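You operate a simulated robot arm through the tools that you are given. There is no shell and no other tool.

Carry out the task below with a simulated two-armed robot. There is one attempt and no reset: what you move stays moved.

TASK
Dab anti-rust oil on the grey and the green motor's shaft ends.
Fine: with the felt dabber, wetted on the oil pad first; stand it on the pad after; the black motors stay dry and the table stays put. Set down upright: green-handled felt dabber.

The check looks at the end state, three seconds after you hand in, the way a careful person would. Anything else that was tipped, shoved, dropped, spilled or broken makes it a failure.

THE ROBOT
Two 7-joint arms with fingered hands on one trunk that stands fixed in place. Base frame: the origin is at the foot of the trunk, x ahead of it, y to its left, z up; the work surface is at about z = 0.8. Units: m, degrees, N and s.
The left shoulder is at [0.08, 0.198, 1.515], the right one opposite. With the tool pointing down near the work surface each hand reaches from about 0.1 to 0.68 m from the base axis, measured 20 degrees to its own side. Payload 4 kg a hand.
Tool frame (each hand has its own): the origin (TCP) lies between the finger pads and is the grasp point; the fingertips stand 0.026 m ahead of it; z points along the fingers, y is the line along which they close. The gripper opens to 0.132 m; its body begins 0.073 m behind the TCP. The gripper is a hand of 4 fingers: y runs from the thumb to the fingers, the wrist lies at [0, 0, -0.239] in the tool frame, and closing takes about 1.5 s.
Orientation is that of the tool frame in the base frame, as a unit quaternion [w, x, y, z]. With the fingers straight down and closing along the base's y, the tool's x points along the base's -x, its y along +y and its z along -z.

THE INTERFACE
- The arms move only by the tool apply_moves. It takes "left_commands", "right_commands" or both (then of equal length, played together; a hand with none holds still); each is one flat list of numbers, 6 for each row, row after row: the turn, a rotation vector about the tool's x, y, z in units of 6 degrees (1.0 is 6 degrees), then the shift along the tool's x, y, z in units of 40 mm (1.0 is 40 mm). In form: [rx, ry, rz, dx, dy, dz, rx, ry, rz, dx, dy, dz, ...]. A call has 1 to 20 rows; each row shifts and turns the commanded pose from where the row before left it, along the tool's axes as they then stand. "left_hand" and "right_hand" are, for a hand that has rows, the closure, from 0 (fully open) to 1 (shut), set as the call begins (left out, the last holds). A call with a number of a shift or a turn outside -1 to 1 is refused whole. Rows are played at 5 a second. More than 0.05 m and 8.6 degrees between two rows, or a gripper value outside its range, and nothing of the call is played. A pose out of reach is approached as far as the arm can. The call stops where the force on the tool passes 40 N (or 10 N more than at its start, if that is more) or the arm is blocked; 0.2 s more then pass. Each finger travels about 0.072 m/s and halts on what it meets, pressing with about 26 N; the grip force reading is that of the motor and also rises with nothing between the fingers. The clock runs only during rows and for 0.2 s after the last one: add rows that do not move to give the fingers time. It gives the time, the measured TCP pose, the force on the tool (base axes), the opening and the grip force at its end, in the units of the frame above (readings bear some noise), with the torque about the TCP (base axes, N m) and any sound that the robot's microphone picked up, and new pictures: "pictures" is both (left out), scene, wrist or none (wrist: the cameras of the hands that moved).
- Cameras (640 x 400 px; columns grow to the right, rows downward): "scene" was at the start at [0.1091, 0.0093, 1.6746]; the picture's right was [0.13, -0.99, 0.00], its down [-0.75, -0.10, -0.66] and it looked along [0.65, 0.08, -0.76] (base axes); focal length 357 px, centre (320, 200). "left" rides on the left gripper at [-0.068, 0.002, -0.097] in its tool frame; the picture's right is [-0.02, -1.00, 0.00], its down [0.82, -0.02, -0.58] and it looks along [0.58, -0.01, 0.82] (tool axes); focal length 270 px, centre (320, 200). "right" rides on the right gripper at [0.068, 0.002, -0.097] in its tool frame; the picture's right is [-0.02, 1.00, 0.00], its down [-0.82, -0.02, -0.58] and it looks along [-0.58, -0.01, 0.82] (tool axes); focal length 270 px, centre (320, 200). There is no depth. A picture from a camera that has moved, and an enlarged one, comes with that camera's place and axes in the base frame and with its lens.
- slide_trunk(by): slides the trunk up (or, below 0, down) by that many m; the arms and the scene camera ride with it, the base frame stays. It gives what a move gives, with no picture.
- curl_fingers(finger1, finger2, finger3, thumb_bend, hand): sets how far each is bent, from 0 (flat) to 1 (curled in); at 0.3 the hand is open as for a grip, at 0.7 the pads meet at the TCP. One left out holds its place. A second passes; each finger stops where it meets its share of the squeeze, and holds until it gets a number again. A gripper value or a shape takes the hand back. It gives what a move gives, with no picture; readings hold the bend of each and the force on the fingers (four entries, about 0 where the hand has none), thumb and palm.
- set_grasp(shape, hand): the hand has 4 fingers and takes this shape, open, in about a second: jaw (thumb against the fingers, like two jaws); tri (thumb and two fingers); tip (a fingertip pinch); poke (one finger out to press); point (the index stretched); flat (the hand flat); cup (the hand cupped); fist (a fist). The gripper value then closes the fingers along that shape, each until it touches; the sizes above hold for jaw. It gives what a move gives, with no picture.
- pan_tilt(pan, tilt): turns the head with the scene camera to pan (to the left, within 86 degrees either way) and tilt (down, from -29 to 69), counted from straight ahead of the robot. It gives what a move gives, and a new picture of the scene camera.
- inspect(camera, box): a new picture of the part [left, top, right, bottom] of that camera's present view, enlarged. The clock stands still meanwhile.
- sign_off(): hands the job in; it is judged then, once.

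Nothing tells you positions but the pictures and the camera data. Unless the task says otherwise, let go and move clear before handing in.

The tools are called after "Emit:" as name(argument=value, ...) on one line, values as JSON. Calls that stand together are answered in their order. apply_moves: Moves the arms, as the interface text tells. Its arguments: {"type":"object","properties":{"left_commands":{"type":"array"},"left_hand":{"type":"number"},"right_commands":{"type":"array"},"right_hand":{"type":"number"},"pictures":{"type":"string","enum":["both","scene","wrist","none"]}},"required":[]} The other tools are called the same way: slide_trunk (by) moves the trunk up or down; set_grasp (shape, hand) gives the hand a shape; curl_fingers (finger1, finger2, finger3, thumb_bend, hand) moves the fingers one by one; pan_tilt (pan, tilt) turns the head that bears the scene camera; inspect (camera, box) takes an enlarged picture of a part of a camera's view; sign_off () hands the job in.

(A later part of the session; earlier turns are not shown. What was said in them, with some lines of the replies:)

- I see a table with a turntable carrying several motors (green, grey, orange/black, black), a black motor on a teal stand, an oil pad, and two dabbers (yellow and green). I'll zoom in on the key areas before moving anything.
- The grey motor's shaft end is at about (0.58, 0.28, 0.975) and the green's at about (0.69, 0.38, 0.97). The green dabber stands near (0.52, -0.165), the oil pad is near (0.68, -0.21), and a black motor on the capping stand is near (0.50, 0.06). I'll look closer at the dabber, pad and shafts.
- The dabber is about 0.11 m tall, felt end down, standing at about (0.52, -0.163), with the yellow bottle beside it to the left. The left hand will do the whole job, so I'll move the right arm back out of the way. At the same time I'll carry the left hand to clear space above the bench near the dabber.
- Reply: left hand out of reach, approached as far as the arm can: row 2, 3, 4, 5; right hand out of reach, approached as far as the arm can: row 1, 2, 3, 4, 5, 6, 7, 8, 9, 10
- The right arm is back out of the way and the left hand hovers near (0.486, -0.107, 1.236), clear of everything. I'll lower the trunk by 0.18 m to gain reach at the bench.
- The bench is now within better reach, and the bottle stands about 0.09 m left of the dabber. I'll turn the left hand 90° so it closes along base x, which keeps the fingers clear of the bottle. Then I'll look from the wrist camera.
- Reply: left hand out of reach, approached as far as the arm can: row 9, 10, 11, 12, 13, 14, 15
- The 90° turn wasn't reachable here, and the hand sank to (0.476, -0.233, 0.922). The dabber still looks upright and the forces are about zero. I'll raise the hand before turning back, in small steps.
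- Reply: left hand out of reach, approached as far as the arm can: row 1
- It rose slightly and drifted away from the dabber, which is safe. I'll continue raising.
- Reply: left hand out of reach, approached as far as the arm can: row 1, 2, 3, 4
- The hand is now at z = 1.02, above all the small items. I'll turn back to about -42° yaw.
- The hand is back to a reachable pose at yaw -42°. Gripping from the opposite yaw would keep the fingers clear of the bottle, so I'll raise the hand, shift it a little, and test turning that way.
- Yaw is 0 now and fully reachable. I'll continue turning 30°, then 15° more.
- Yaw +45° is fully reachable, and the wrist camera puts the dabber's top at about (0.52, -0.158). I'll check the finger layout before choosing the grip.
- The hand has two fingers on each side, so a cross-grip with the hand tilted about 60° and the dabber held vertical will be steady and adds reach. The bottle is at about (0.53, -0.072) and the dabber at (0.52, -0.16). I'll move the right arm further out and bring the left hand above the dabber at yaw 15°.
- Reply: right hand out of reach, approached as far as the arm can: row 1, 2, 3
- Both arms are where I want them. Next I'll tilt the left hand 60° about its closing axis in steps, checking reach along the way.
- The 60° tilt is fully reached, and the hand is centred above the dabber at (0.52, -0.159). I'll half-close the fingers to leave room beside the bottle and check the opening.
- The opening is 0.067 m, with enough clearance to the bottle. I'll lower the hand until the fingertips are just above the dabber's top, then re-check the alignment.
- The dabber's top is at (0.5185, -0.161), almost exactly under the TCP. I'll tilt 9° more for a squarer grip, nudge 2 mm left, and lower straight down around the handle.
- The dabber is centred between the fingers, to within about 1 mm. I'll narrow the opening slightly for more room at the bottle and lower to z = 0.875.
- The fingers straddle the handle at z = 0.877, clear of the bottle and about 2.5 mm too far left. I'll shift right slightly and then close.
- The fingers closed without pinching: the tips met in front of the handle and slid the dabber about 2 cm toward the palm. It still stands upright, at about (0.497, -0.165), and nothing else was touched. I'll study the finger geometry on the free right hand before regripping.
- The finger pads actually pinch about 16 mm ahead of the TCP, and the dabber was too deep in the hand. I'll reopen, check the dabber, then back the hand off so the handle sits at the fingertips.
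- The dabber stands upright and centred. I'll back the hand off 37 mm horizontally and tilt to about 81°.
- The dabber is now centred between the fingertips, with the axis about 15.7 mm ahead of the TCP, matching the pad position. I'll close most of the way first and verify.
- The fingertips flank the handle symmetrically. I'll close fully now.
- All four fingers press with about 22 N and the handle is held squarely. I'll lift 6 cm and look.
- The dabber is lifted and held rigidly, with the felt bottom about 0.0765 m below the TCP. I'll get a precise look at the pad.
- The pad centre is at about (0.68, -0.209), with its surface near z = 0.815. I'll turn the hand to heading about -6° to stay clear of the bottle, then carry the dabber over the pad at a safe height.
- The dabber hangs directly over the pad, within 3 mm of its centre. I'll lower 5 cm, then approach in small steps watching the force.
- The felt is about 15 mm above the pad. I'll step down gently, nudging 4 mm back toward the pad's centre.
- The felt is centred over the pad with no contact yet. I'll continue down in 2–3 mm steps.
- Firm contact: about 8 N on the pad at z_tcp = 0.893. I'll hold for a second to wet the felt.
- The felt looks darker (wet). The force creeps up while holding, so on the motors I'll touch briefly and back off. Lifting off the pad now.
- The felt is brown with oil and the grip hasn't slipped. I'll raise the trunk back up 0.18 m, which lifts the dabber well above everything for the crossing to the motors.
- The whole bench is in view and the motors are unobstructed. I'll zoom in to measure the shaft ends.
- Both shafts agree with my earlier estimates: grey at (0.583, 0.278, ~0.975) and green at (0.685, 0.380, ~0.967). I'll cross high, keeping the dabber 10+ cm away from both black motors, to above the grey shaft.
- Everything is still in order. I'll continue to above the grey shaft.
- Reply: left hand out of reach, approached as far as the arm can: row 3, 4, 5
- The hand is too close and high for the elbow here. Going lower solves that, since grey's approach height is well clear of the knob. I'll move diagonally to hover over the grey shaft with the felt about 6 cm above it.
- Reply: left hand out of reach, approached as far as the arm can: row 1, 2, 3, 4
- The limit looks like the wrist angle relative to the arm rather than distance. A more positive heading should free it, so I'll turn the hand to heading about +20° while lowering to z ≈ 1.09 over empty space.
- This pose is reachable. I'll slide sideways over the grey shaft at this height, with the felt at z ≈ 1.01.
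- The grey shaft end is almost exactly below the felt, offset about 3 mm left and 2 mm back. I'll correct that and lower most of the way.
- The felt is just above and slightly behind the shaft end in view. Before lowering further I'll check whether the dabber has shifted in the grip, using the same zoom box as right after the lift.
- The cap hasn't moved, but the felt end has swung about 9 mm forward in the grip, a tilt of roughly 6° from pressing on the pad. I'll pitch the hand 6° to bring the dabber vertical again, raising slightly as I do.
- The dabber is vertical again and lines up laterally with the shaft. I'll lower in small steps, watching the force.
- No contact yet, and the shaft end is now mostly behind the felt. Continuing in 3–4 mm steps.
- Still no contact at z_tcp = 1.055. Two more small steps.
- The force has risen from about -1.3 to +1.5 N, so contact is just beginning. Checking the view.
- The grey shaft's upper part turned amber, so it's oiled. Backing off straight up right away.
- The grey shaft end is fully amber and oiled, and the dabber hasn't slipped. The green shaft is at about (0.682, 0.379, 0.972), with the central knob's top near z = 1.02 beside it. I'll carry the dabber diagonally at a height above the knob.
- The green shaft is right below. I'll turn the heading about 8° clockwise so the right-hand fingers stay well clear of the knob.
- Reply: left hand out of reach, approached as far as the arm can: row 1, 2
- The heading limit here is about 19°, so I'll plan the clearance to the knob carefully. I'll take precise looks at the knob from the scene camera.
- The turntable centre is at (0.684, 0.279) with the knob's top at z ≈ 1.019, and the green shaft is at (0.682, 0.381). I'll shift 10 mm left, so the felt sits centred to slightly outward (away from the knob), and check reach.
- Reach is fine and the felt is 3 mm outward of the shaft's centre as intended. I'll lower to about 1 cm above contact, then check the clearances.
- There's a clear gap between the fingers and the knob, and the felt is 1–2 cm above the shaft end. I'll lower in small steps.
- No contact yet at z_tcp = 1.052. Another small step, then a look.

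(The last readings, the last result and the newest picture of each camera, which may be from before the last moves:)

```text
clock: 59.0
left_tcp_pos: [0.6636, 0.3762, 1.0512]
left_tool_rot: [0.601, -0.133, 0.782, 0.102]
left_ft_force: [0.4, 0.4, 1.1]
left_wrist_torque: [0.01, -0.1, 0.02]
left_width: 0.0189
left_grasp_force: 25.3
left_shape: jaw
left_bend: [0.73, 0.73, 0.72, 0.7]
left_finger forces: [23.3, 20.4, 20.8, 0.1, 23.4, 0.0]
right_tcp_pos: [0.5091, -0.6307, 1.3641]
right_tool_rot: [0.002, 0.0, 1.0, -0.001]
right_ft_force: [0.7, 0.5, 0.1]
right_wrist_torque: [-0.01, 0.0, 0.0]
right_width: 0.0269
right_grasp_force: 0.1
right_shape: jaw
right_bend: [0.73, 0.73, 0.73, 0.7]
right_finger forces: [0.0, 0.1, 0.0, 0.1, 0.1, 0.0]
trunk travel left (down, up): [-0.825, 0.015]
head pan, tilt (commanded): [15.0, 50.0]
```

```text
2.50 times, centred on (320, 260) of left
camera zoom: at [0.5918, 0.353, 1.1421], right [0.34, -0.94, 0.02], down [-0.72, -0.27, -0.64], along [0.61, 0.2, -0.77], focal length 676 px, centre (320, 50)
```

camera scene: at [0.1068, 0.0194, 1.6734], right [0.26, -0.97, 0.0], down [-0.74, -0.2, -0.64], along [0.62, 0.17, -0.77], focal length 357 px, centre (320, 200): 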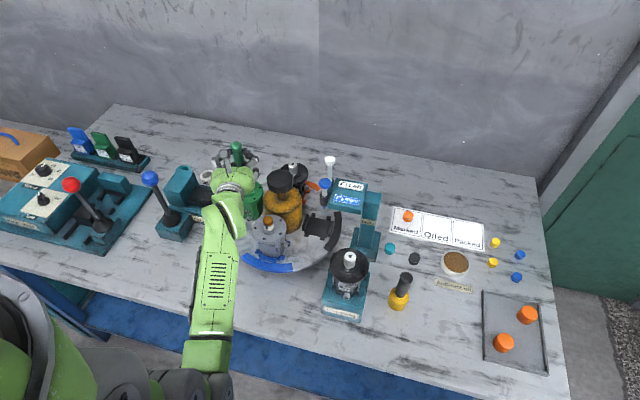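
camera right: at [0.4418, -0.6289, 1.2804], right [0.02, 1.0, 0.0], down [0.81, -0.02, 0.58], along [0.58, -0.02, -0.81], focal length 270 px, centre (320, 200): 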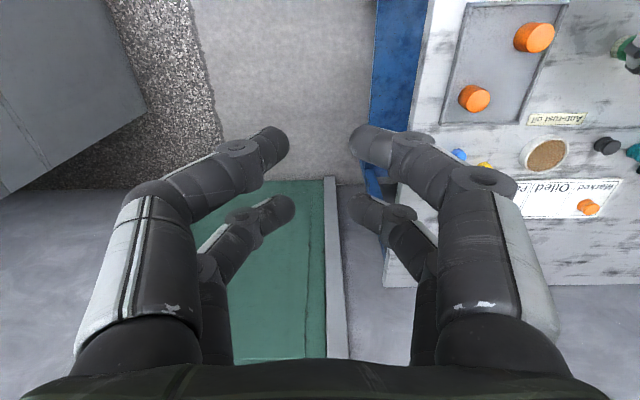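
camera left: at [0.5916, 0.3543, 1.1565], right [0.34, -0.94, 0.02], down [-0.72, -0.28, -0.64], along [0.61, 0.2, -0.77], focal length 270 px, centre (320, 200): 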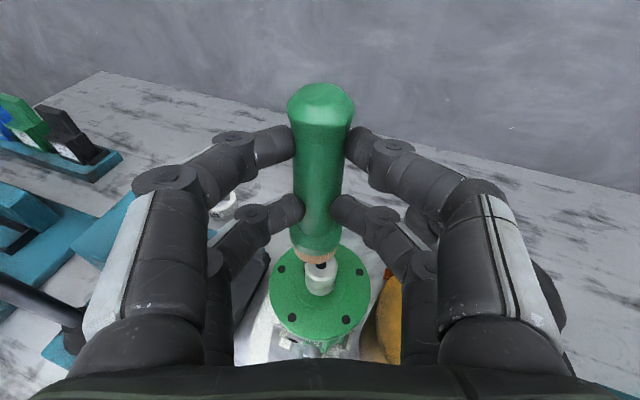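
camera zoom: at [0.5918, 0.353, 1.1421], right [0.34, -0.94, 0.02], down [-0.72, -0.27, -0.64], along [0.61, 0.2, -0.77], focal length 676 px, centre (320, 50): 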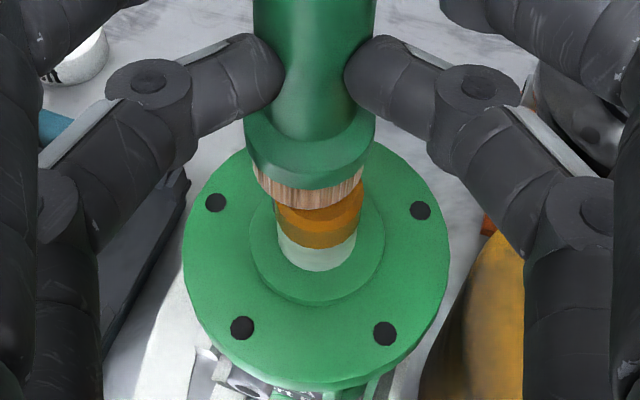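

The green shaft end has turned amber too, on a light touch. Backing off straight up.

Emit:
apply_moves(left_commands=[0, 0, 0, -0.3, 0, -0.08, 0, 0, 0, -0.6, 0, -0.16, 0, 0, 0, -0.7, 0, -0.187, 0, 0, 0, -0.7, 0, -0.187], pictures="both")

Emit:
inspect(camera="left", box=[200, 180, 440, 340])

Emit:
inspect(camera="scene", box=[190, 110, 350, 290])

```text
clock: 60.0
left_tcp_pos: [0.6643, 0.3809, 1.1438]
left_tool_rot: [0.6, -0.132, 0.783, 0.101]
left_ft_force: [0.7, 0.0, -1.4]
left_wrist_torque: [0.0, 0.03, 0.01]
left_width: 0.0187
left_grasp_force: 25.7
left_shape: jaw
left_bend: [0.73, 0.73, 0.72, 0.7]
left_finger forces: [23.2, 20.7, 21.0, 0.1, 23.4, 0.0]
right_tcp_pos: [0.51, -0.63, 1.3646]
right_tool_rot: [0.002, 0.0, 1.0, -0.001]
right_ft_force: [-0.6, -0.7, 0.5]
right_wrist_torque: [0.03, -0.02, 0.03]
right_width: 0.0269
right_grasp_force: 0.1
right_shape: jaw
right_bend: [0.73, 0.73, 0.73, 0.7]
right_finger forces: [0.1, 0.0, 0.1, 0.1, 0.0, 0.0]
trunk travel left (down, up): [-0.825, 0.015]
head pan, tilt (commanded): [15.0, 50.0]
camera scene: at [0.1061, 0.0191, 1.6733], right [0.26, -0.97, 0.0], down [-0.74, -0.2, -0.64], along [0.62, 0.17, -0.77], focal length 357 px, centre (320, 200)
camera left: at [0.5917, 0.3579, 1.2367], right [0.34, -0.94, 0.02], down [-0.72, -0.27, -0.64], along [0.61, 0.2, -0.77], focal length 270 px, centre (320, 200)
```

scene: 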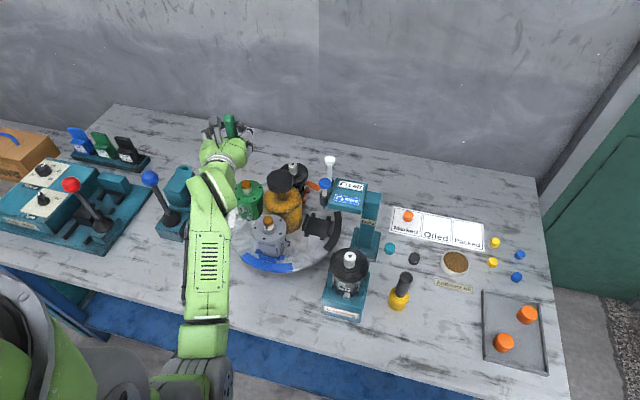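
left: 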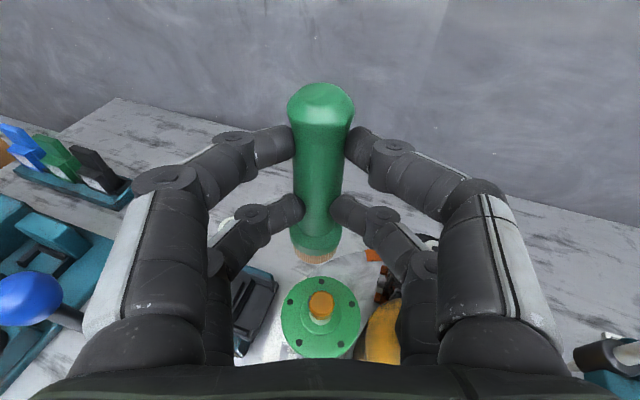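

```text
2.50 times, centred on (320, 260) of left
camera zoom: at [0.5917, 0.3579, 1.2367], right [0.34, -0.94, 0.02], down [-0.72, -0.27, -0.64], along [0.61, 0.2, -0.77], focal length 676 px, centre (320, 50)
```

zoom: 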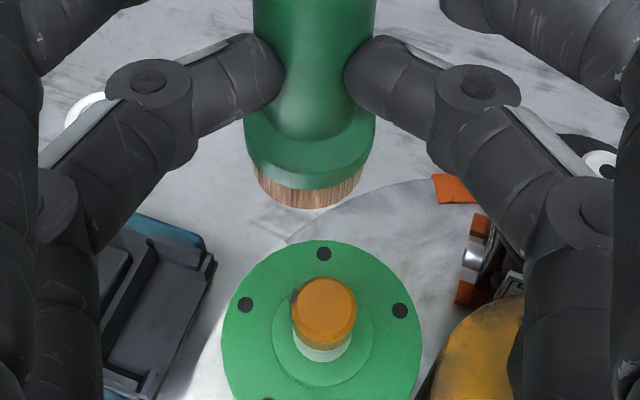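

```text
2.22 times, centred on (270, 200) of scene
camera zoom: at [0.1061, 0.0191, 1.6733], right [0.26, -0.97, 0.0], down [-0.74, -0.2, -0.64], along [0.62, 0.17, -0.77], focal length 793 px, centre (431, 200)
```

zoom: 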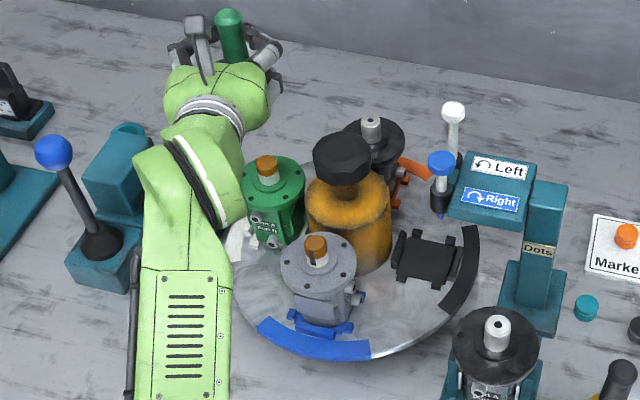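

Both shaft ends are amber, the black motors are still bare, and the turntable hasn't moved. Now I'll return the dabber to the pad, first retracing toward the reachable corridor at a height above the knob.

Emit:
apply_moves(left_commands=[0, 0, 0, 0.151, -0.611, -0.571, 0, 0, 0, 0.151, -0.611, -0.571, 0, 0, 0, 0.151, -0.611, -0.571, 0, 0, 0, 0.151, -0.611, -0.571, 0, 0, 0, 0.151, -0.611, -0.571, 0, 0, 0, 0.151, -0.611, -0.571], pictures="scene")

```text
clock: 61.4
left_tcp_pos: [0.5795, 0.192, 1.1467]
left_tool_rot: [0.601, -0.132, 0.782, 0.101]
left_ft_force: [1.2, 0.6, -1.5]
left_wrist_torque: [-0.03, 0.0, 0.05]
left_width: 0.0185
left_grasp_force: 25.9
left_shape: jaw
left_bend: [0.73, 0.73, 0.72, 0.7]
left_finger forces: [23.1, 20.8, 21.0, 0.0, 23.2, 0.2]
right_tcp_pos: [0.5091, -0.6301, 1.3635]
right_tool_rot: [0.002, 0.0, 1.0, -0.001]
right_ft_force: [-1.0, -0.6, -1.0]
right_wrist_torque: [-0.04, 0.0, -0.01]
right_width: 0.0269
right_grasp_force: 0.1
right_shape: jaw
right_bend: [0.73, 0.73, 0.73, 0.7]
right_finger forces: [0.0, 0.0, 0.0, 0.0, 0.0, 0.0]
trunk travel left (down, up): [-0.825, 0.015]
head pan, tilt (commanded): [15.0, 50.0]
camera scene: at [0.1056, 0.0183, 1.6734], right [0.26, -0.97, 0.0], down [-0.74, -0.2, -0.64], along [0.62, 0.17, -0.77], focal length 357 px, centre (320, 200)
```

scene: 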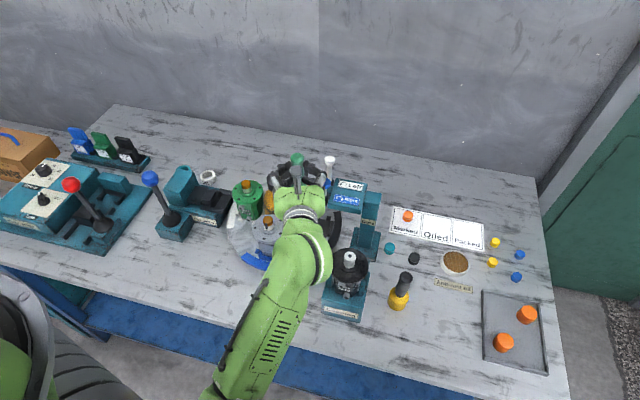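

All is well. I'll continue at greater height toward the pad side and turn the heading back to about -6° on the way.

Emit:
apply_moves(left_commands=[0, 0, 0, -0.143, -0.756, -0.17, 0, 0, 0, -0.143, -0.756, -0.17, 0, 0, 0, -0.143, -0.756, -0.17, 0, 0, 0, -0.143, -0.756, -0.17, 0, 0, 0, -0.143, -0.756, -0.17, 0, 0, 0, -0.143, -0.756, -0.17, 0, 0, 0, -0.143, -0.756, -0.17, 0, 0, 0, -0.143, -0.756, -0.17, 0.806, 0, 0.215, 0, 0, 0, 0.806, 0, 0.215, 0, 0, 0, 0.806, 0, 0.215, 0, 0, 0, 0.806, 0, 0.215, 0, 0, 0, 0.806, 0, 0.215, 0, 0, 0], pictures="scene")

```text
clock: 64.2
left_tcp_pos: [0.6196, -0.0482, 1.204]
left_tool_rot: [0.609, 0.04, 0.792, -0.031]
left_ft_force: [0.4, 0.7, -1.2]
left_wrist_torque: [0.0, 0.0, 0.01]
left_width: 0.0186
left_grasp_force: 25.8
left_shape: jaw
left_bend: [0.73, 0.73, 0.72, 0.7]
left_finger forces: [23.2, 20.4, 20.9, 0.1, 23.3, 0.1]
right_tcp_pos: [0.5098, -0.6296, 1.3655]
right_tool_rot: [0.002, 0.0, 1.0, -0.002]
right_ft_force: [0.9, -0.2, -0.1]
right_wrist_torque: [-0.03, -0.02, -0.01]
right_width: 0.0266
right_grasp_force: 0.0
right_shape: jaw
right_bend: [0.73, 0.73, 0.73, 0.7]
right_finger forces: [0.1, 0.0, 0.0, 0.1, 0.0, 0.0]
trunk travel left (down, up): [-0.825, 0.015]
head pan, tilt (commanded): [15.0, 50.0]
camera scene: at [0.1059, 0.0203, 1.6734], right [0.26, -0.97, 0.0], down [-0.74, -0.2, -0.64], along [0.62, 0.17, -0.77], focal length 357 px, centre (320, 200)
```

scene: 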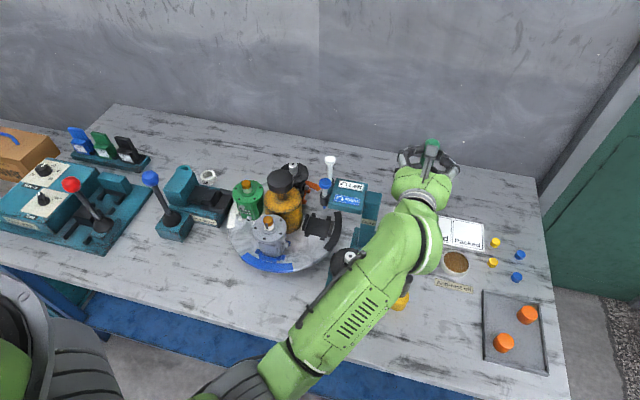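

The pad side is clear. I'll move over the pad at height, then lower the trunk by 0.18 m (the reverse of the earlier raise).

Emit:
apply_moves(left_commands=[0, 0, 0, -0.075, -0.764, 0.279, 0, 0, 0, -0.075, -0.764, 0.279, 0, 0, 0, -0.075, -0.764, 0.279, 0, 0, 0, -0.075, -0.764, 0.279, 0, 0, 0, -0.075, -0.764, 0.279], pictures="scene")

```text
clock: 65.4
left_tcp_pos: [0.6644, -0.2087, 1.2002]
left_tool_rot: [0.607, 0.041, 0.793, -0.03]
left_ft_force: [0.1, -1.5, -2.0]
left_wrist_torque: [-0.01, 0.03, 0.0]
left_width: 0.0183
left_grasp_force: 26.0
left_shape: jaw
left_bend: [0.73, 0.73, 0.72, 0.7]
left_finger forces: [23.2, 20.4, 21.0, 0.0, 23.3, 0.1]
right_tcp_pos: [0.5101, -0.6319, 1.3621]
right_tool_rot: [0.002, 0.001, 1.0, 0.0]
right_ft_force: [0.3, -0.8, 0.1]
right_wrist_torque: [0.0, -0.02, -0.01]
right_width: 0.027
right_grasp_force: 0.0
right_shape: jaw
right_bend: [0.73, 0.73, 0.73, 0.7]
right_finger forces: [0.1, 0.0, 0.0, 0.0, 0.0, 0.0]
trunk travel left (down, up): [-0.825, 0.015]
head pan, tilt (commanded): [15.0, 50.0]
camera scene: at [0.1073, 0.0164, 1.6733], right [0.26, -0.97, 0.0], down [-0.74, -0.2, -0.64], along [0.62, 0.17, -0.77], focal length 357 px, centre (320, 200)
```

scene: 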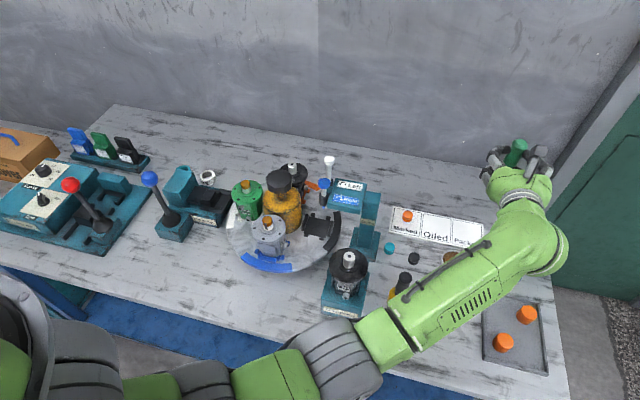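

The dabber is high above the pad. Lowering the trunk.

Emit:
slide_trunk(by=-0.18)

Emit:
pan_tilt(pan=-5, tilt=50)

Emit:
inspect(camera="left", box=[160, 60, 480, 380])

```text
clock: 67.4
left_tcp_pos: [0.6636, -0.2056, 1.0224]
left_tool_rot: [0.608, 0.042, 0.792, -0.033]
left_ft_force: [0.6, 0.9, -1.1]
left_wrist_torque: [-0.02, 0.0, 0.0]
left_width: 0.0183
left_grasp_force: 26.0
left_shape: jaw
left_bend: [0.73, 0.73, 0.72, 0.7]
left_finger forces: [23.3, 20.5, 20.9, 0.1, 23.3, 0.0]
right_tcp_pos: [0.5106, -0.6306, 1.1844]
right_tool_rot: [0.001, -0.001, 1.0, -0.002]
right_ft_force: [0.1, 0.1, 0.2]
right_wrist_torque: [-0.02, 0.01, 0.0]
right_width: 0.0269
right_grasp_force: 0.0
right_shape: jaw
right_bend: [0.73, 0.73, 0.73, 0.7]
right_finger forces: [0.1, 0.0, 0.1, 0.1, 0.0, 0.0]
trunk travel left (down, up): [-0.645, 0.195]
head pan, tilt (commanded): [15.0, 50.0]
```

```text
clock: 68.2
left_tcp_pos: [0.6643, -0.2047, 1.022]
left_tool_rot: [0.608, 0.04, 0.792, -0.031]
left_ft_force: [-0.7, 0.5, -0.7]
left_wrist_torque: [-0.01, -0.02, 0.0]
left_width: 0.0184
left_grasp_force: 25.8
left_shape: jaw
left_bend: [0.73, 0.73, 0.72, 0.7]
left_finger forces: [23.3, 20.5, 21.1, 0.0, 23.3, 0.1]
right_tcp_pos: [0.5107, -0.6298, 1.185]
right_tool_rot: [0.002, 0.0, 1.0, -0.001]
right_ft_force: [-0.3, 0.0, -0.2]
right_wrist_torque: [0.02, -0.02, 0.0]
right_width: 0.0271
right_grasp_force: 0.0
right_shape: jaw
right_bend: [0.73, 0.73, 0.73, 0.7]
right_finger forces: [0.0, 0.1, 0.1, 0.1, 0.1, 0.0]
trunk travel left (down, up): [-0.645, 0.195]
head pan, tilt (commanded): [-5.0, 50.0]
camera scene: at [0.1086, -0.0075, 1.4934], right [-0.09, -1.0, 0.0], down [-0.76, 0.07, -0.64], along [0.64, -0.06, -0.77], focal length 357 px, centre (320, 200)
```

scene: 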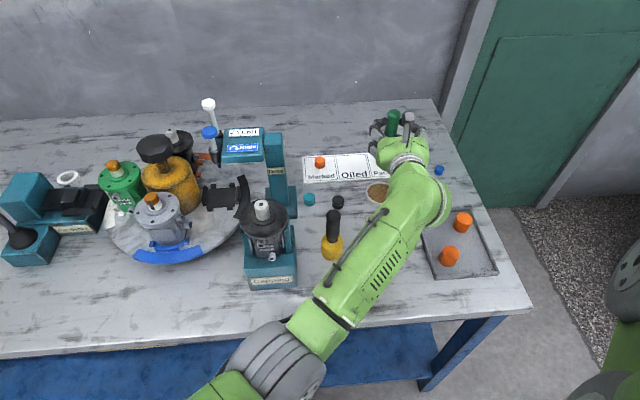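

```text
1.25 times, centred on (320, 220) of left
camera zoom: at [0.5885, -0.1957, 1.1138], right [-0.1, -1.0, 0.02], down [-0.77, 0.06, -0.64], along [0.63, -0.08, -0.77], focal length 338 px, centre (320, 175)
```

zoom: 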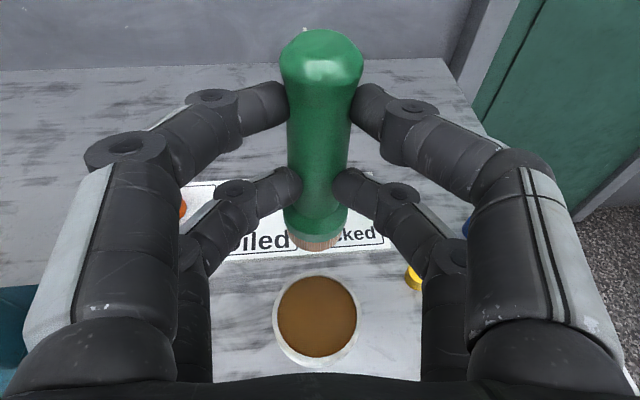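

The felt is within 2 mm of the pad's centre. I'll lower to just above the pad.

Emit:
apply_moves(left_commands=[0, 0, 0, 0.705, -0.035, 0.188, 0, 0, 0, 0.705, 0, 0.188, 0, 0, 0, 0.705, 0, 0.188, 0, 0, 0, 0.68, 0, 0.182], pictures="both")

Emit:
inspect(camera="left", box=[220, 160, 420, 320])

```text
clock: 69.2
left_tcp_pos: [0.6639, -0.2086, 0.9076]
left_tool_rot: [0.607, 0.04, 0.793, -0.031]
left_ft_force: [-1.1, 0.0, -0.9]
left_wrist_torque: [0.0, 0.0, 0.01]
left_width: 0.0186
left_grasp_force: 26.2
left_shape: jaw
left_bend: [0.73, 0.73, 0.72, 0.7]
left_finger forces: [23.3, 20.4, 21.0, 0.0, 23.3, 0.1]
right_tcp_pos: [0.5115, -0.6292, 1.1848]
right_tool_rot: [0.002, 0.0, 1.0, 0.0]
right_ft_force: [0.1, 0.0, -0.3]
right_wrist_torque: [-0.02, 0.01, 0.04]
right_width: 0.027
right_grasp_force: 0.0
right_shape: jaw
right_bend: [0.73, 0.73, 0.73, 0.7]
right_finger forces: [0.0, 0.0, 0.1, 0.0, 0.1, 0.0]
trunk travel left (down, up): [-0.645, 0.195]
head pan, tilt (commanded): [-5.0, 50.0]
camera scene: at [0.109, -0.0079, 1.4933], right [-0.09, -1.0, 0.0], down [-0.76, 0.07, -0.64], along [0.64, -0.06, -0.77], focal length 357 px, centre (320, 200)
camera left: at [0.5888, -0.199, 0.9989], right [-0.1, -1.0, 0.03], down [-0.77, 0.06, -0.64], along [0.63, -0.08, -0.77], focal length 270 px, centre (320, 200)
```

scene: 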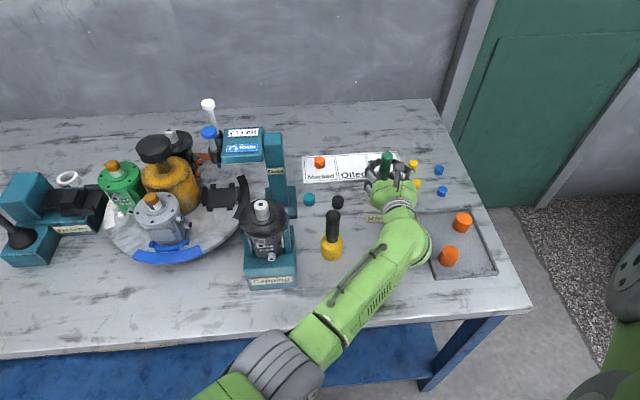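
left: 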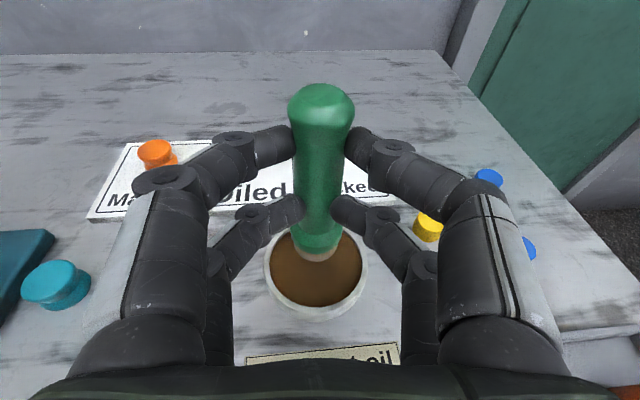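

```text
2.50 times, centred on (320, 240) of left
camera zoom: at [0.5888, -0.199, 0.9989], right [-0.1, -1.0, 0.03], down [-0.77, 0.06, -0.64], along [0.63, -0.08, -0.77], focal length 676 px, centre (320, 100)
```

zoom: 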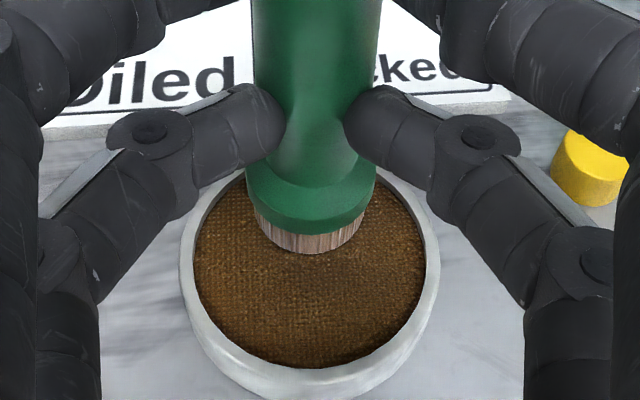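

The felt is about 1 cm above the pad and nearly centred. I'll step down gently.

Emit:
apply_moves(left_commands=[0, 0, 0, 0.12, 0, -0.045, 0, 0, 0, 0.12, 0, 0.032], pictures="none")

Emit:
apply_moves(left_commands=[0, 0, 0, 0.05, 0, 0.013], pictures="none")

```text
clock: 69.8
left_tcp_pos: [0.6628, -0.2078, 0.8972]
left_tool_rot: [0.608, 0.041, 0.792, -0.032]
left_ft_force: [-0.4, 1.1, -0.8]
left_wrist_torque: [0.0, 0.03, -0.02]
left_width: 0.0185
left_grasp_force: 25.6
left_shape: jaw
left_bend: [0.73, 0.73, 0.72, 0.7]
left_finger forces: [23.2, 20.7, 21.2, 0.0, 23.1, 0.0]
right_tcp_pos: [0.5099, -0.6306, 1.1838]
right_tool_rot: [0.003, 0.0, 1.0, -0.001]
right_ft_force: [-0.2, 0.3, -0.2]
right_wrist_torque: [0.03, 0.02, 0.0]
right_width: 0.0271
right_grasp_force: 0.0
right_shape: jaw
right_bend: [0.73, 0.73, 0.73, 0.7]
right_finger forces: [0.0, 0.1, 0.0, 0.0, 0.1, 0.0]
trunk travel left (down, up): [-0.645, 0.195]
head pan, tilt (commanded): [-5.0, 50.0]
```

```text
clock: 70.2
left_tcp_pos: [0.661, -0.2078, 0.897]
left_tool_rot: [0.609, 0.039, 0.791, -0.031]
left_ft_force: [0.5, -0.8, 3.3]
left_wrist_torque: [-0.02, -0.12, -0.02]
left_width: 0.0184
left_grasp_force: 26.0
left_shape: jaw
left_bend: [0.73, 0.73, 0.72, 0.7]
left_finger forces: [23.4, 20.4, 21.2, 0.0, 23.2, 0.0]
right_tcp_pos: [0.5099, -0.6297, 1.1848]
right_tool_rot: [0.002, 0.001, 1.0, -0.001]
right_ft_force: [0.1, 0.9, -0.3]
right_wrist_torque: [-0.04, 0.02, 0.03]
right_width: 0.0268
right_grasp_force: 0.0
right_shape: jaw
right_bend: [0.73, 0.73, 0.73, 0.7]
right_finger forces: [0.0, 0.0, 0.0, 0.0, 0.1, 0.0]
trunk travel left (down, up): [-0.645, 0.195]
head pan, tilt (commanded): [-5.0, 50.0]
```

Light contact, about 4 N. I'll check from both cameras that the dabber is standing vertical before releasing.

Emit:
inspect(camera="scene", box=[350, 130, 430, 210])

Emit:
inspect(camera="left", box=[220, 60, 420, 300])

Emit:
inspect(camera="right", box=[400, 80, 640, 260])

```text
5.00 times, centred on (390, 170) of scene
camera zoom: at [0.1079, -0.0074, 1.4935], right [-0.09, -1.0, 0.0], down [-0.76, 0.07, -0.64], along [0.64, -0.06, -0.77], focal length 1784 px, centre (-30, 350)
```

zoom: 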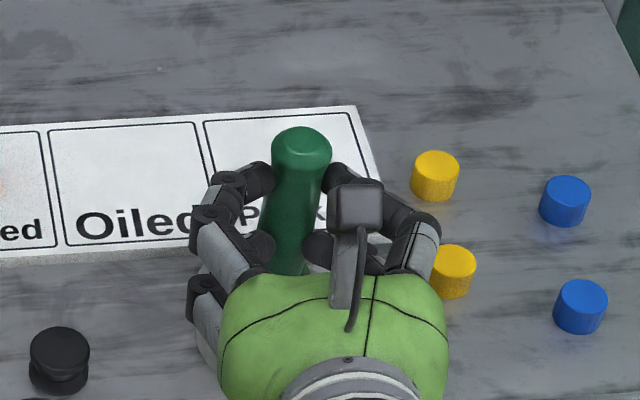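

```text
1.67 times, centred on (320, 180) of left
camera zoom: at [0.5861, -0.1975, 0.9885], right [-0.1, -1.0, 0.03], down [-0.77, 0.06, -0.64], along [0.64, -0.08, -0.77], focal length 450 px, centre (320, 233)
```

zoom: 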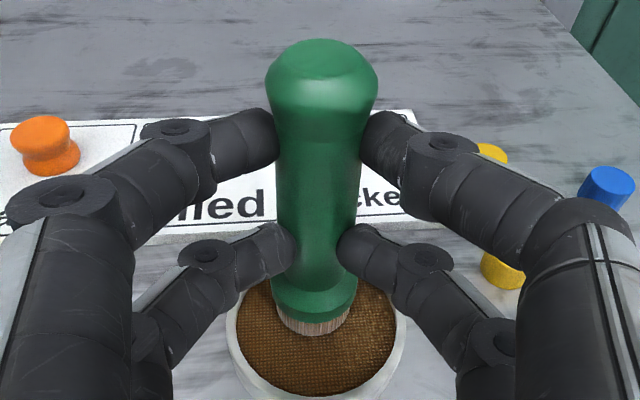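

```text
2.22 times, centred on (520, 170) of right
camera zoom: at [0.4412, -0.6287, 1.2808], right [0.02, 1.0, 0.0], down [0.81, -0.02, 0.58], along [0.58, -0.02, -0.81], focal length 601 px, centre (-124, 267)
```

zoom: 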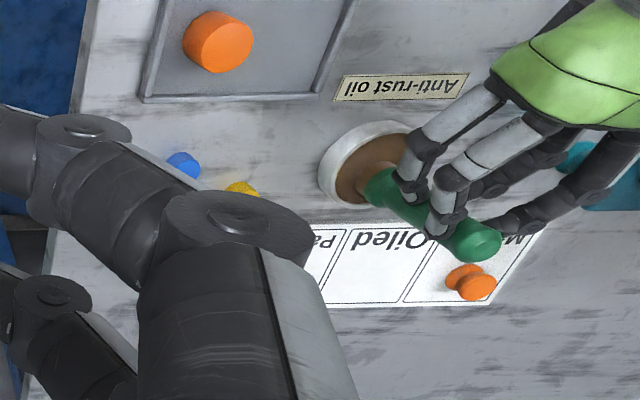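

The wrist view shows no sideways tilt. I'll zoom closer from the right camera to judge the fore-aft tilt.

Emit:
inspect(camera="right", box=[520, 110, 630, 210])

```text
4.00 times, centred on (575, 160) of right
camera zoom: at [0.4412, -0.6287, 1.2808], right [0.02, 1.0, 0.0], down [0.81, -0.02, 0.58], along [0.58, -0.02, -0.81], focal length 1081 px, centre (-700, 360)
```

zoom: 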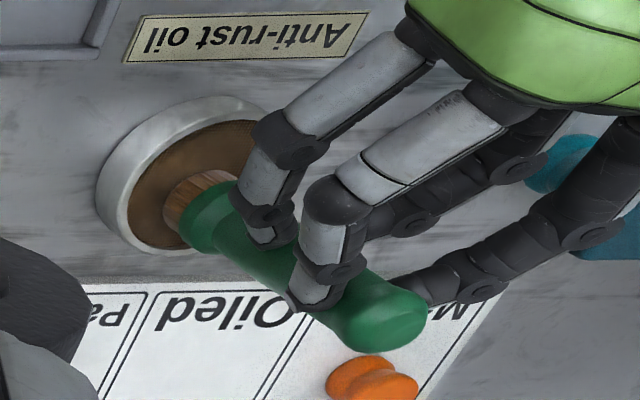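

By the wrist-camera geometry the dabber is within about 1° of vertical and rests flat on the pad. I'll open the fingers gently in two stages.

Emit:
apply_moves(left_commands=[0, 0, 0, 0, 0, 0, 0, 0, 0, 0, 0, 0], left_hand=0.78, pictures="wrist")

```text
clock: 70.8
left_tcp_pos: [0.6612, -0.2072, 0.8938]
left_tool_rot: [0.607, 0.04, 0.793, -0.031]
left_ft_force: [-0.2, -0.1, -0.7]
left_wrist_torque: [0.0, -0.06, 0.0]
left_width: 0.0289
left_grasp_force: 0.1
left_shape: jaw
left_bend: [0.73, 0.73, 0.73, 0.7]
left_finger forces: [0.0, 0.0, 0.0, 0.0, 0.0, 0.0]
right_tcp_pos: [0.5108, -0.6309, 1.1841]
right_tool_rot: [0.002, 0.0, 1.0, -0.002]
right_ft_force: [0.7, -0.1, 0.0]
right_wrist_torque: [0.02, 0.01, 0.02]
right_width: 0.0269
right_grasp_force: 0.1
right_shape: jaw
right_bend: [0.73, 0.73, 0.73, 0.7]
right_finger forces: [0.0, 0.1, 0.0, 0.1, 0.0, 0.0]
trunk travel left (down, up): [-0.645, 0.195]
head pan, tilt (commanded): [-5.0, 50.0]
camera left: at [0.5865, -0.1973, 0.9858], right [-0.09, -1.0, 0.02], down [-0.77, 0.06, -0.64], along [0.63, -0.08, -0.77], focal length 270 px, centre (320, 200)
```

left: 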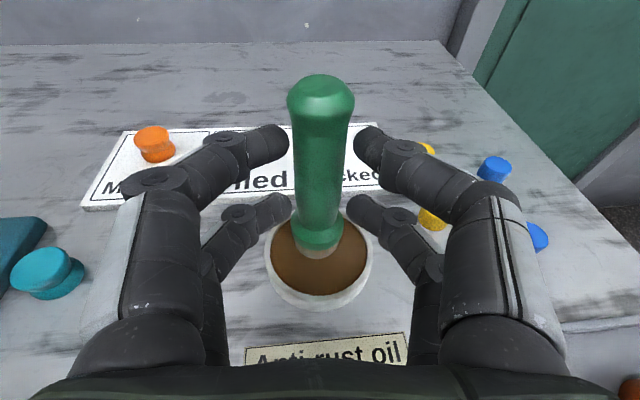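

The fingers are off and the dabber stands upright on the pad. I'll open wider, then back straight out.

Emit:
apply_moves(left_commands=[0, 0, 0, 0, 0, 0, 0, 0, 0, 0, 0, 0, 0, 0, 0, 0, 0, 0, 0, 0, 0, 0, 0, 0], left_hand=0.45, pictures="wrist")

```text
clock: 71.8
left_tcp_pos: [0.6614, -0.2077, 0.896]
left_tool_rot: [0.607, 0.041, 0.793, -0.032]
left_ft_force: [0.6, 0.1, -0.3]
left_wrist_torque: [-0.02, 0.02, -0.01]
left_width: 0.0718
left_grasp_force: 0.0
left_shape: jaw
left_bend: [0.72, 0.72, 0.72, 0.7]
left_finger forces: [0.0, 0.0, 0.0, 0.1, 0.0, 0.1]
right_tcp_pos: [0.5098, -0.6295, 1.1843]
right_tool_rot: [0.002, 0.0, 1.0, -0.001]
right_ft_force: [-0.5, 0.1, -1.1]
right_wrist_torque: [0.0, 0.02, 0.0]
right_width: 0.0268
right_grasp_force: 0.0
right_shape: jaw
right_bend: [0.73, 0.73, 0.73, 0.7]
right_finger forces: [0.1, 0.1, 0.1, 0.1, 0.0, 0.0]
trunk travel left (down, up): [-0.645, 0.195]
head pan, tilt (commanded): [-5.0, 50.0]
camera left: at [0.5863, -0.1974, 0.987], right [-0.1, -1.0, 0.02], down [-0.77, 0.06, -0.64], along [0.63, -0.08, -0.77], focal length 270 px, centre (320, 200)
```

left: 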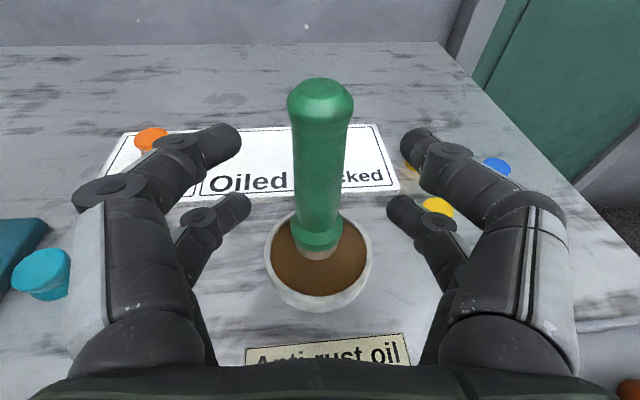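

The fingers are well clear on both sides. I'll back straight out 8 cm, then rise.

Emit:
apply_moves(left_commands=[0, 0, 0, 0.127, 0, -0.4835, 0, 0, 0, 0.127, 0, -0.4835, 0, 0, 0, 0.127, 0, -0.4835, 0, 0, 0, 0.127, 0, -0.4835, 0, 0, 0, -0.725, 0, -0.193, 0, 0, 0, -0.725, 0, -0.193, 0, 0, 0, -0.725, 0, -0.193, 0, 0, 0, -0.725, 0, -0.193], pictures="both")

```text
clock: 73.6
left_tcp_pos: [0.5799, -0.1986, 1.0153]
left_tool_rot: [0.608, 0.04, 0.792, -0.031]
left_ft_force: [0.3, 0.6, -0.4]
left_wrist_torque: [0.0, -0.01, 0.03]
left_width: 0.072
left_grasp_force: 0.1
left_shape: jaw
left_bend: [0.72, 0.72, 0.72, 0.7]
left_finger forces: [0.0, 0.1, 0.0, 0.1, 0.0, 0.0]
right_tcp_pos: [0.5099, -0.6302, 1.1842]
right_tool_rot: [0.002, -0.001, 1.0, -0.002]
right_ft_force: [-0.4, -0.8, -0.5]
right_wrist_torque: [0.01, 0.0, 0.0]
right_width: 0.0267
right_grasp_force: 0.1
right_shape: jaw
right_bend: [0.73, 0.73, 0.73, 0.7]
right_finger forces: [0.0, 0.0, 0.1, 0.0, 0.0, 0.0]
trunk travel left (down, up): [-0.645, 0.195]
head pan, tilt (commanded): [-5.0, 50.0]
camera scene: at [0.108, -0.0075, 1.4934], right [-0.09, -1.0, 0.0], down [-0.76, 0.07, -0.64], along [0.64, -0.06, -0.77], focal length 357 px, centre (320, 200)
camera left: at [0.5048, -0.1878, 1.1068], right [-0.1, -1.0, 0.02], down [-0.77, 0.06, -0.64], along [0.63, -0.08, -0.77], focal length 270 px, centre (320, 200)
```

scene: 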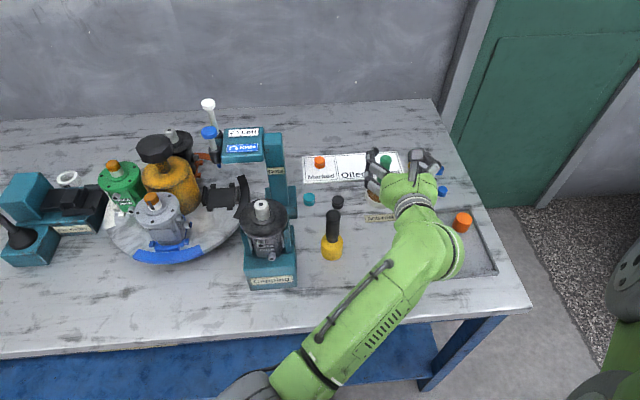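
left: 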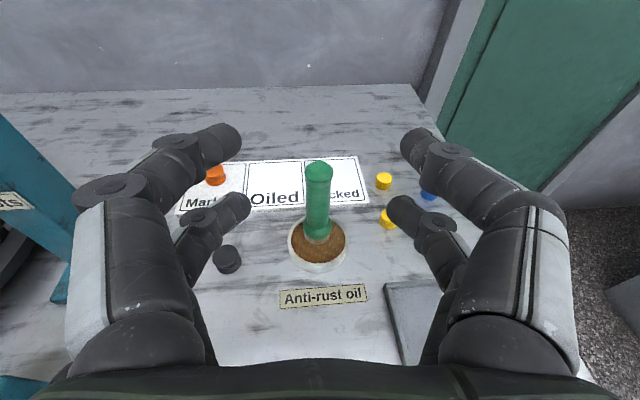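

The dabber stands upright on the pad and the hand is clear. I'll raise the trunk back to lift the arm away and inspect the final scene.

Emit:
slide_trunk(by=0.18)

Emit:
pan_tilt(pan=7.3, tilt=49.1)

Emit:
inspect(camera="left", box=[220, 140, 420, 320])

```text
clock: 75.6
left_tcp_pos: [0.5806, -0.1972, 1.195]
left_tool_rot: [0.608, 0.041, 0.792, -0.031]
left_ft_force: [0.4, 0.1, -0.2]
left_wrist_torque: [0.02, -0.02, 0.0]
left_width: 0.072
left_grasp_force: 0.0
left_shape: jaw
left_bend: [0.72, 0.72, 0.72, 0.7]
left_finger forces: [0.1, 0.0, 0.0, 0.0, 0.1, 0.0]
right_tcp_pos: [0.5095, -0.6301, 1.3644]
right_tool_rot: [0.003, 0.0, 1.0, -0.002]
right_ft_force: [-0.9, -0.3, -0.1]
right_wrist_torque: [-0.01, 0.01, 0.04]
right_width: 0.0268
right_grasp_force: 0.1
right_shape: jaw
right_bend: [0.73, 0.73, 0.73, 0.7]
right_finger forces: [0.0, 0.0, 0.0, 0.0, 0.0, 0.1]
trunk travel left (down, up): [-0.825, 0.015]
head pan, tilt (commanded): [-5.0, 50.0]
```

```text
clock: 76.3
left_tcp_pos: [0.5812, -0.1961, 1.1952]
left_tool_rot: [0.608, 0.041, 0.792, -0.032]
left_ft_force: [-0.1, -0.4, -0.1]
left_wrist_torque: [-0.01, 0.02, -0.01]
left_width: 0.0721
left_grasp_force: 0.1
left_shape: jaw
left_bend: [0.72, 0.72, 0.72, 0.7]
left_finger forces: [0.1, 0.0, 0.1, 0.0, 0.0, 0.1]
right_tcp_pos: [0.5094, -0.6303, 1.3626]
right_tool_rot: [0.002, 0.001, 1.0, -0.001]
right_ft_force: [0.1, 0.3, -0.2]
right_wrist_torque: [0.02, 0.01, 0.02]
right_width: 0.0267
right_grasp_force: 0.0
right_shape: jaw
right_bend: [0.73, 0.73, 0.73, 0.7]
right_finger forces: [0.0, 0.0, 0.1, 0.1, 0.1, 0.1]
trunk travel left (down, up): [-0.825, 0.015]
head pan, tilt (commanded): [7.3, 49.1]
camera scene: at [0.109, 0.009, 1.6746], right [0.13, -0.99, 0.0], down [-0.75, -0.1, -0.65], along [0.65, 0.08, -0.76], focal length 357 px, centre (320, 200)
```

scene: 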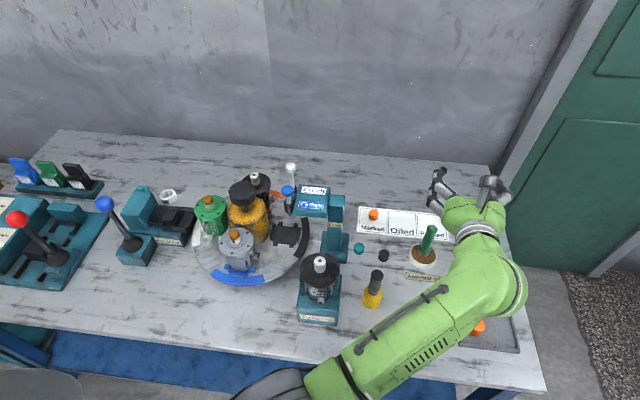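

```text
2.22 times, centred on (320, 230) of left
camera zoom: at [0.5052, -0.1879, 1.2867], right [-0.1, -1.0, 0.02], down [-0.77, 0.06, -0.64], along [0.63, -0.08, -0.77], focal length 601 px, centre (320, 133)
```

zoom: 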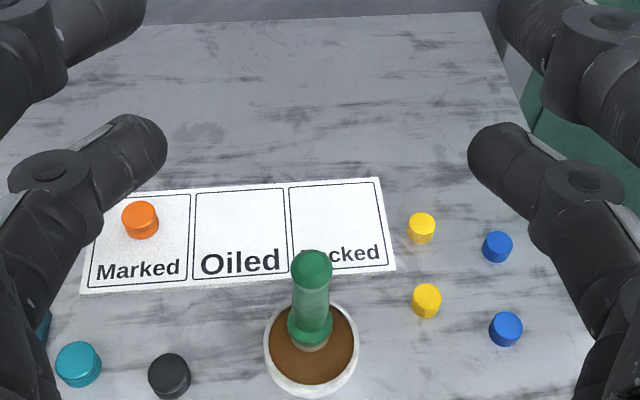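

The head is back at its starting view, so I can compare directly with the first pictures. Zooming on the motors and the pad area.

Emit:
inspect(camera="scene", box=[180, 150, 350, 330])

Emit:
inspect(camera="scene", box=[330, 190, 530, 360])

Emit:
inspect(camera="scene", box=[0, 130, 200, 300])

```text
2.22 times, centred on (265, 240) of scene
camera zoom: at [0.109, 0.009, 1.6746], right [0.13, -0.99, 0.0], down [-0.75, -0.1, -0.65], along [0.65, 0.08, -0.76], focal length 793 px, centre (442, 111)
```

zoom: 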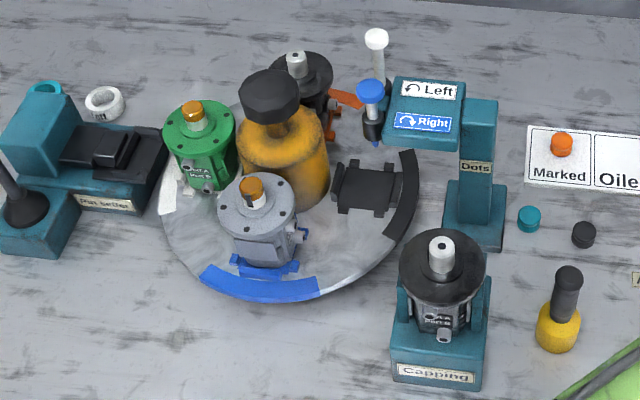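

```text
2.35 times, centred on (430, 275) of scene
camera zoom: at [0.109, 0.009, 1.6746], right [0.13, -0.99, 0.0], down [-0.75, -0.1, -0.65], along [0.65, 0.08, -0.76], focal length 840 px, centre (61, 24)
```

zoom: 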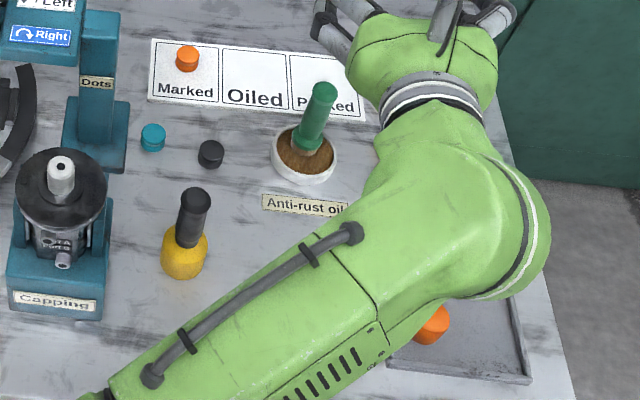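

```text
2.35 times, centred on (100, 215) of scene
camera zoom: at [0.109, 0.009, 1.6746], right [0.13, -0.99, 0.0], down [-0.75, -0.1, -0.65], along [0.65, 0.08, -0.76], focal length 840 px, centre (838, 165)
```

zoom: 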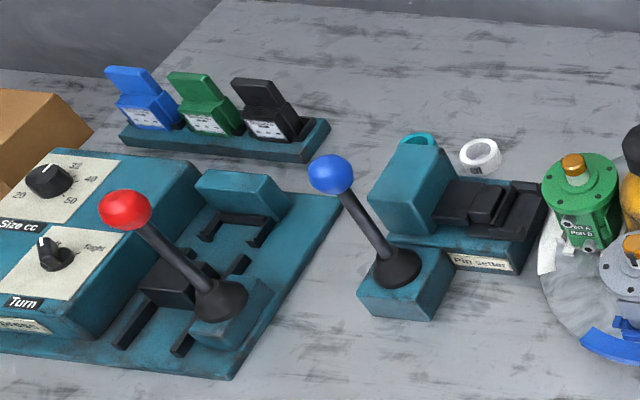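

Both the grey and green shaft ends are amber, and both black motors are dry. The turntable and every other item match the starting picture. The dabber stands upright on the oil pad and both hands are well clear, so I'm handing in.

Emit:
sign_off()

```text
The job is handed in.
```

The grey and green motors' shaft ends are oiled, and the green-handled dabber is standing upright on the oil pad. I wetted the felt on the pad first, then touched each shaft end lightly until it turned amber.

- **Black motors:** both shaft ends still look dry.
- **Table:** the turntable and everything else on the bench match the starting pictures.
- **First grip:** my first try missed and slid the dabber about 2 cm across the bench. It stayed upright, and I picked it up cleanly on the second try.
- **At hand-in:** both hands were empty and clear of the bench. I then handed the job in; no result came back beyond confirmation that it was received.
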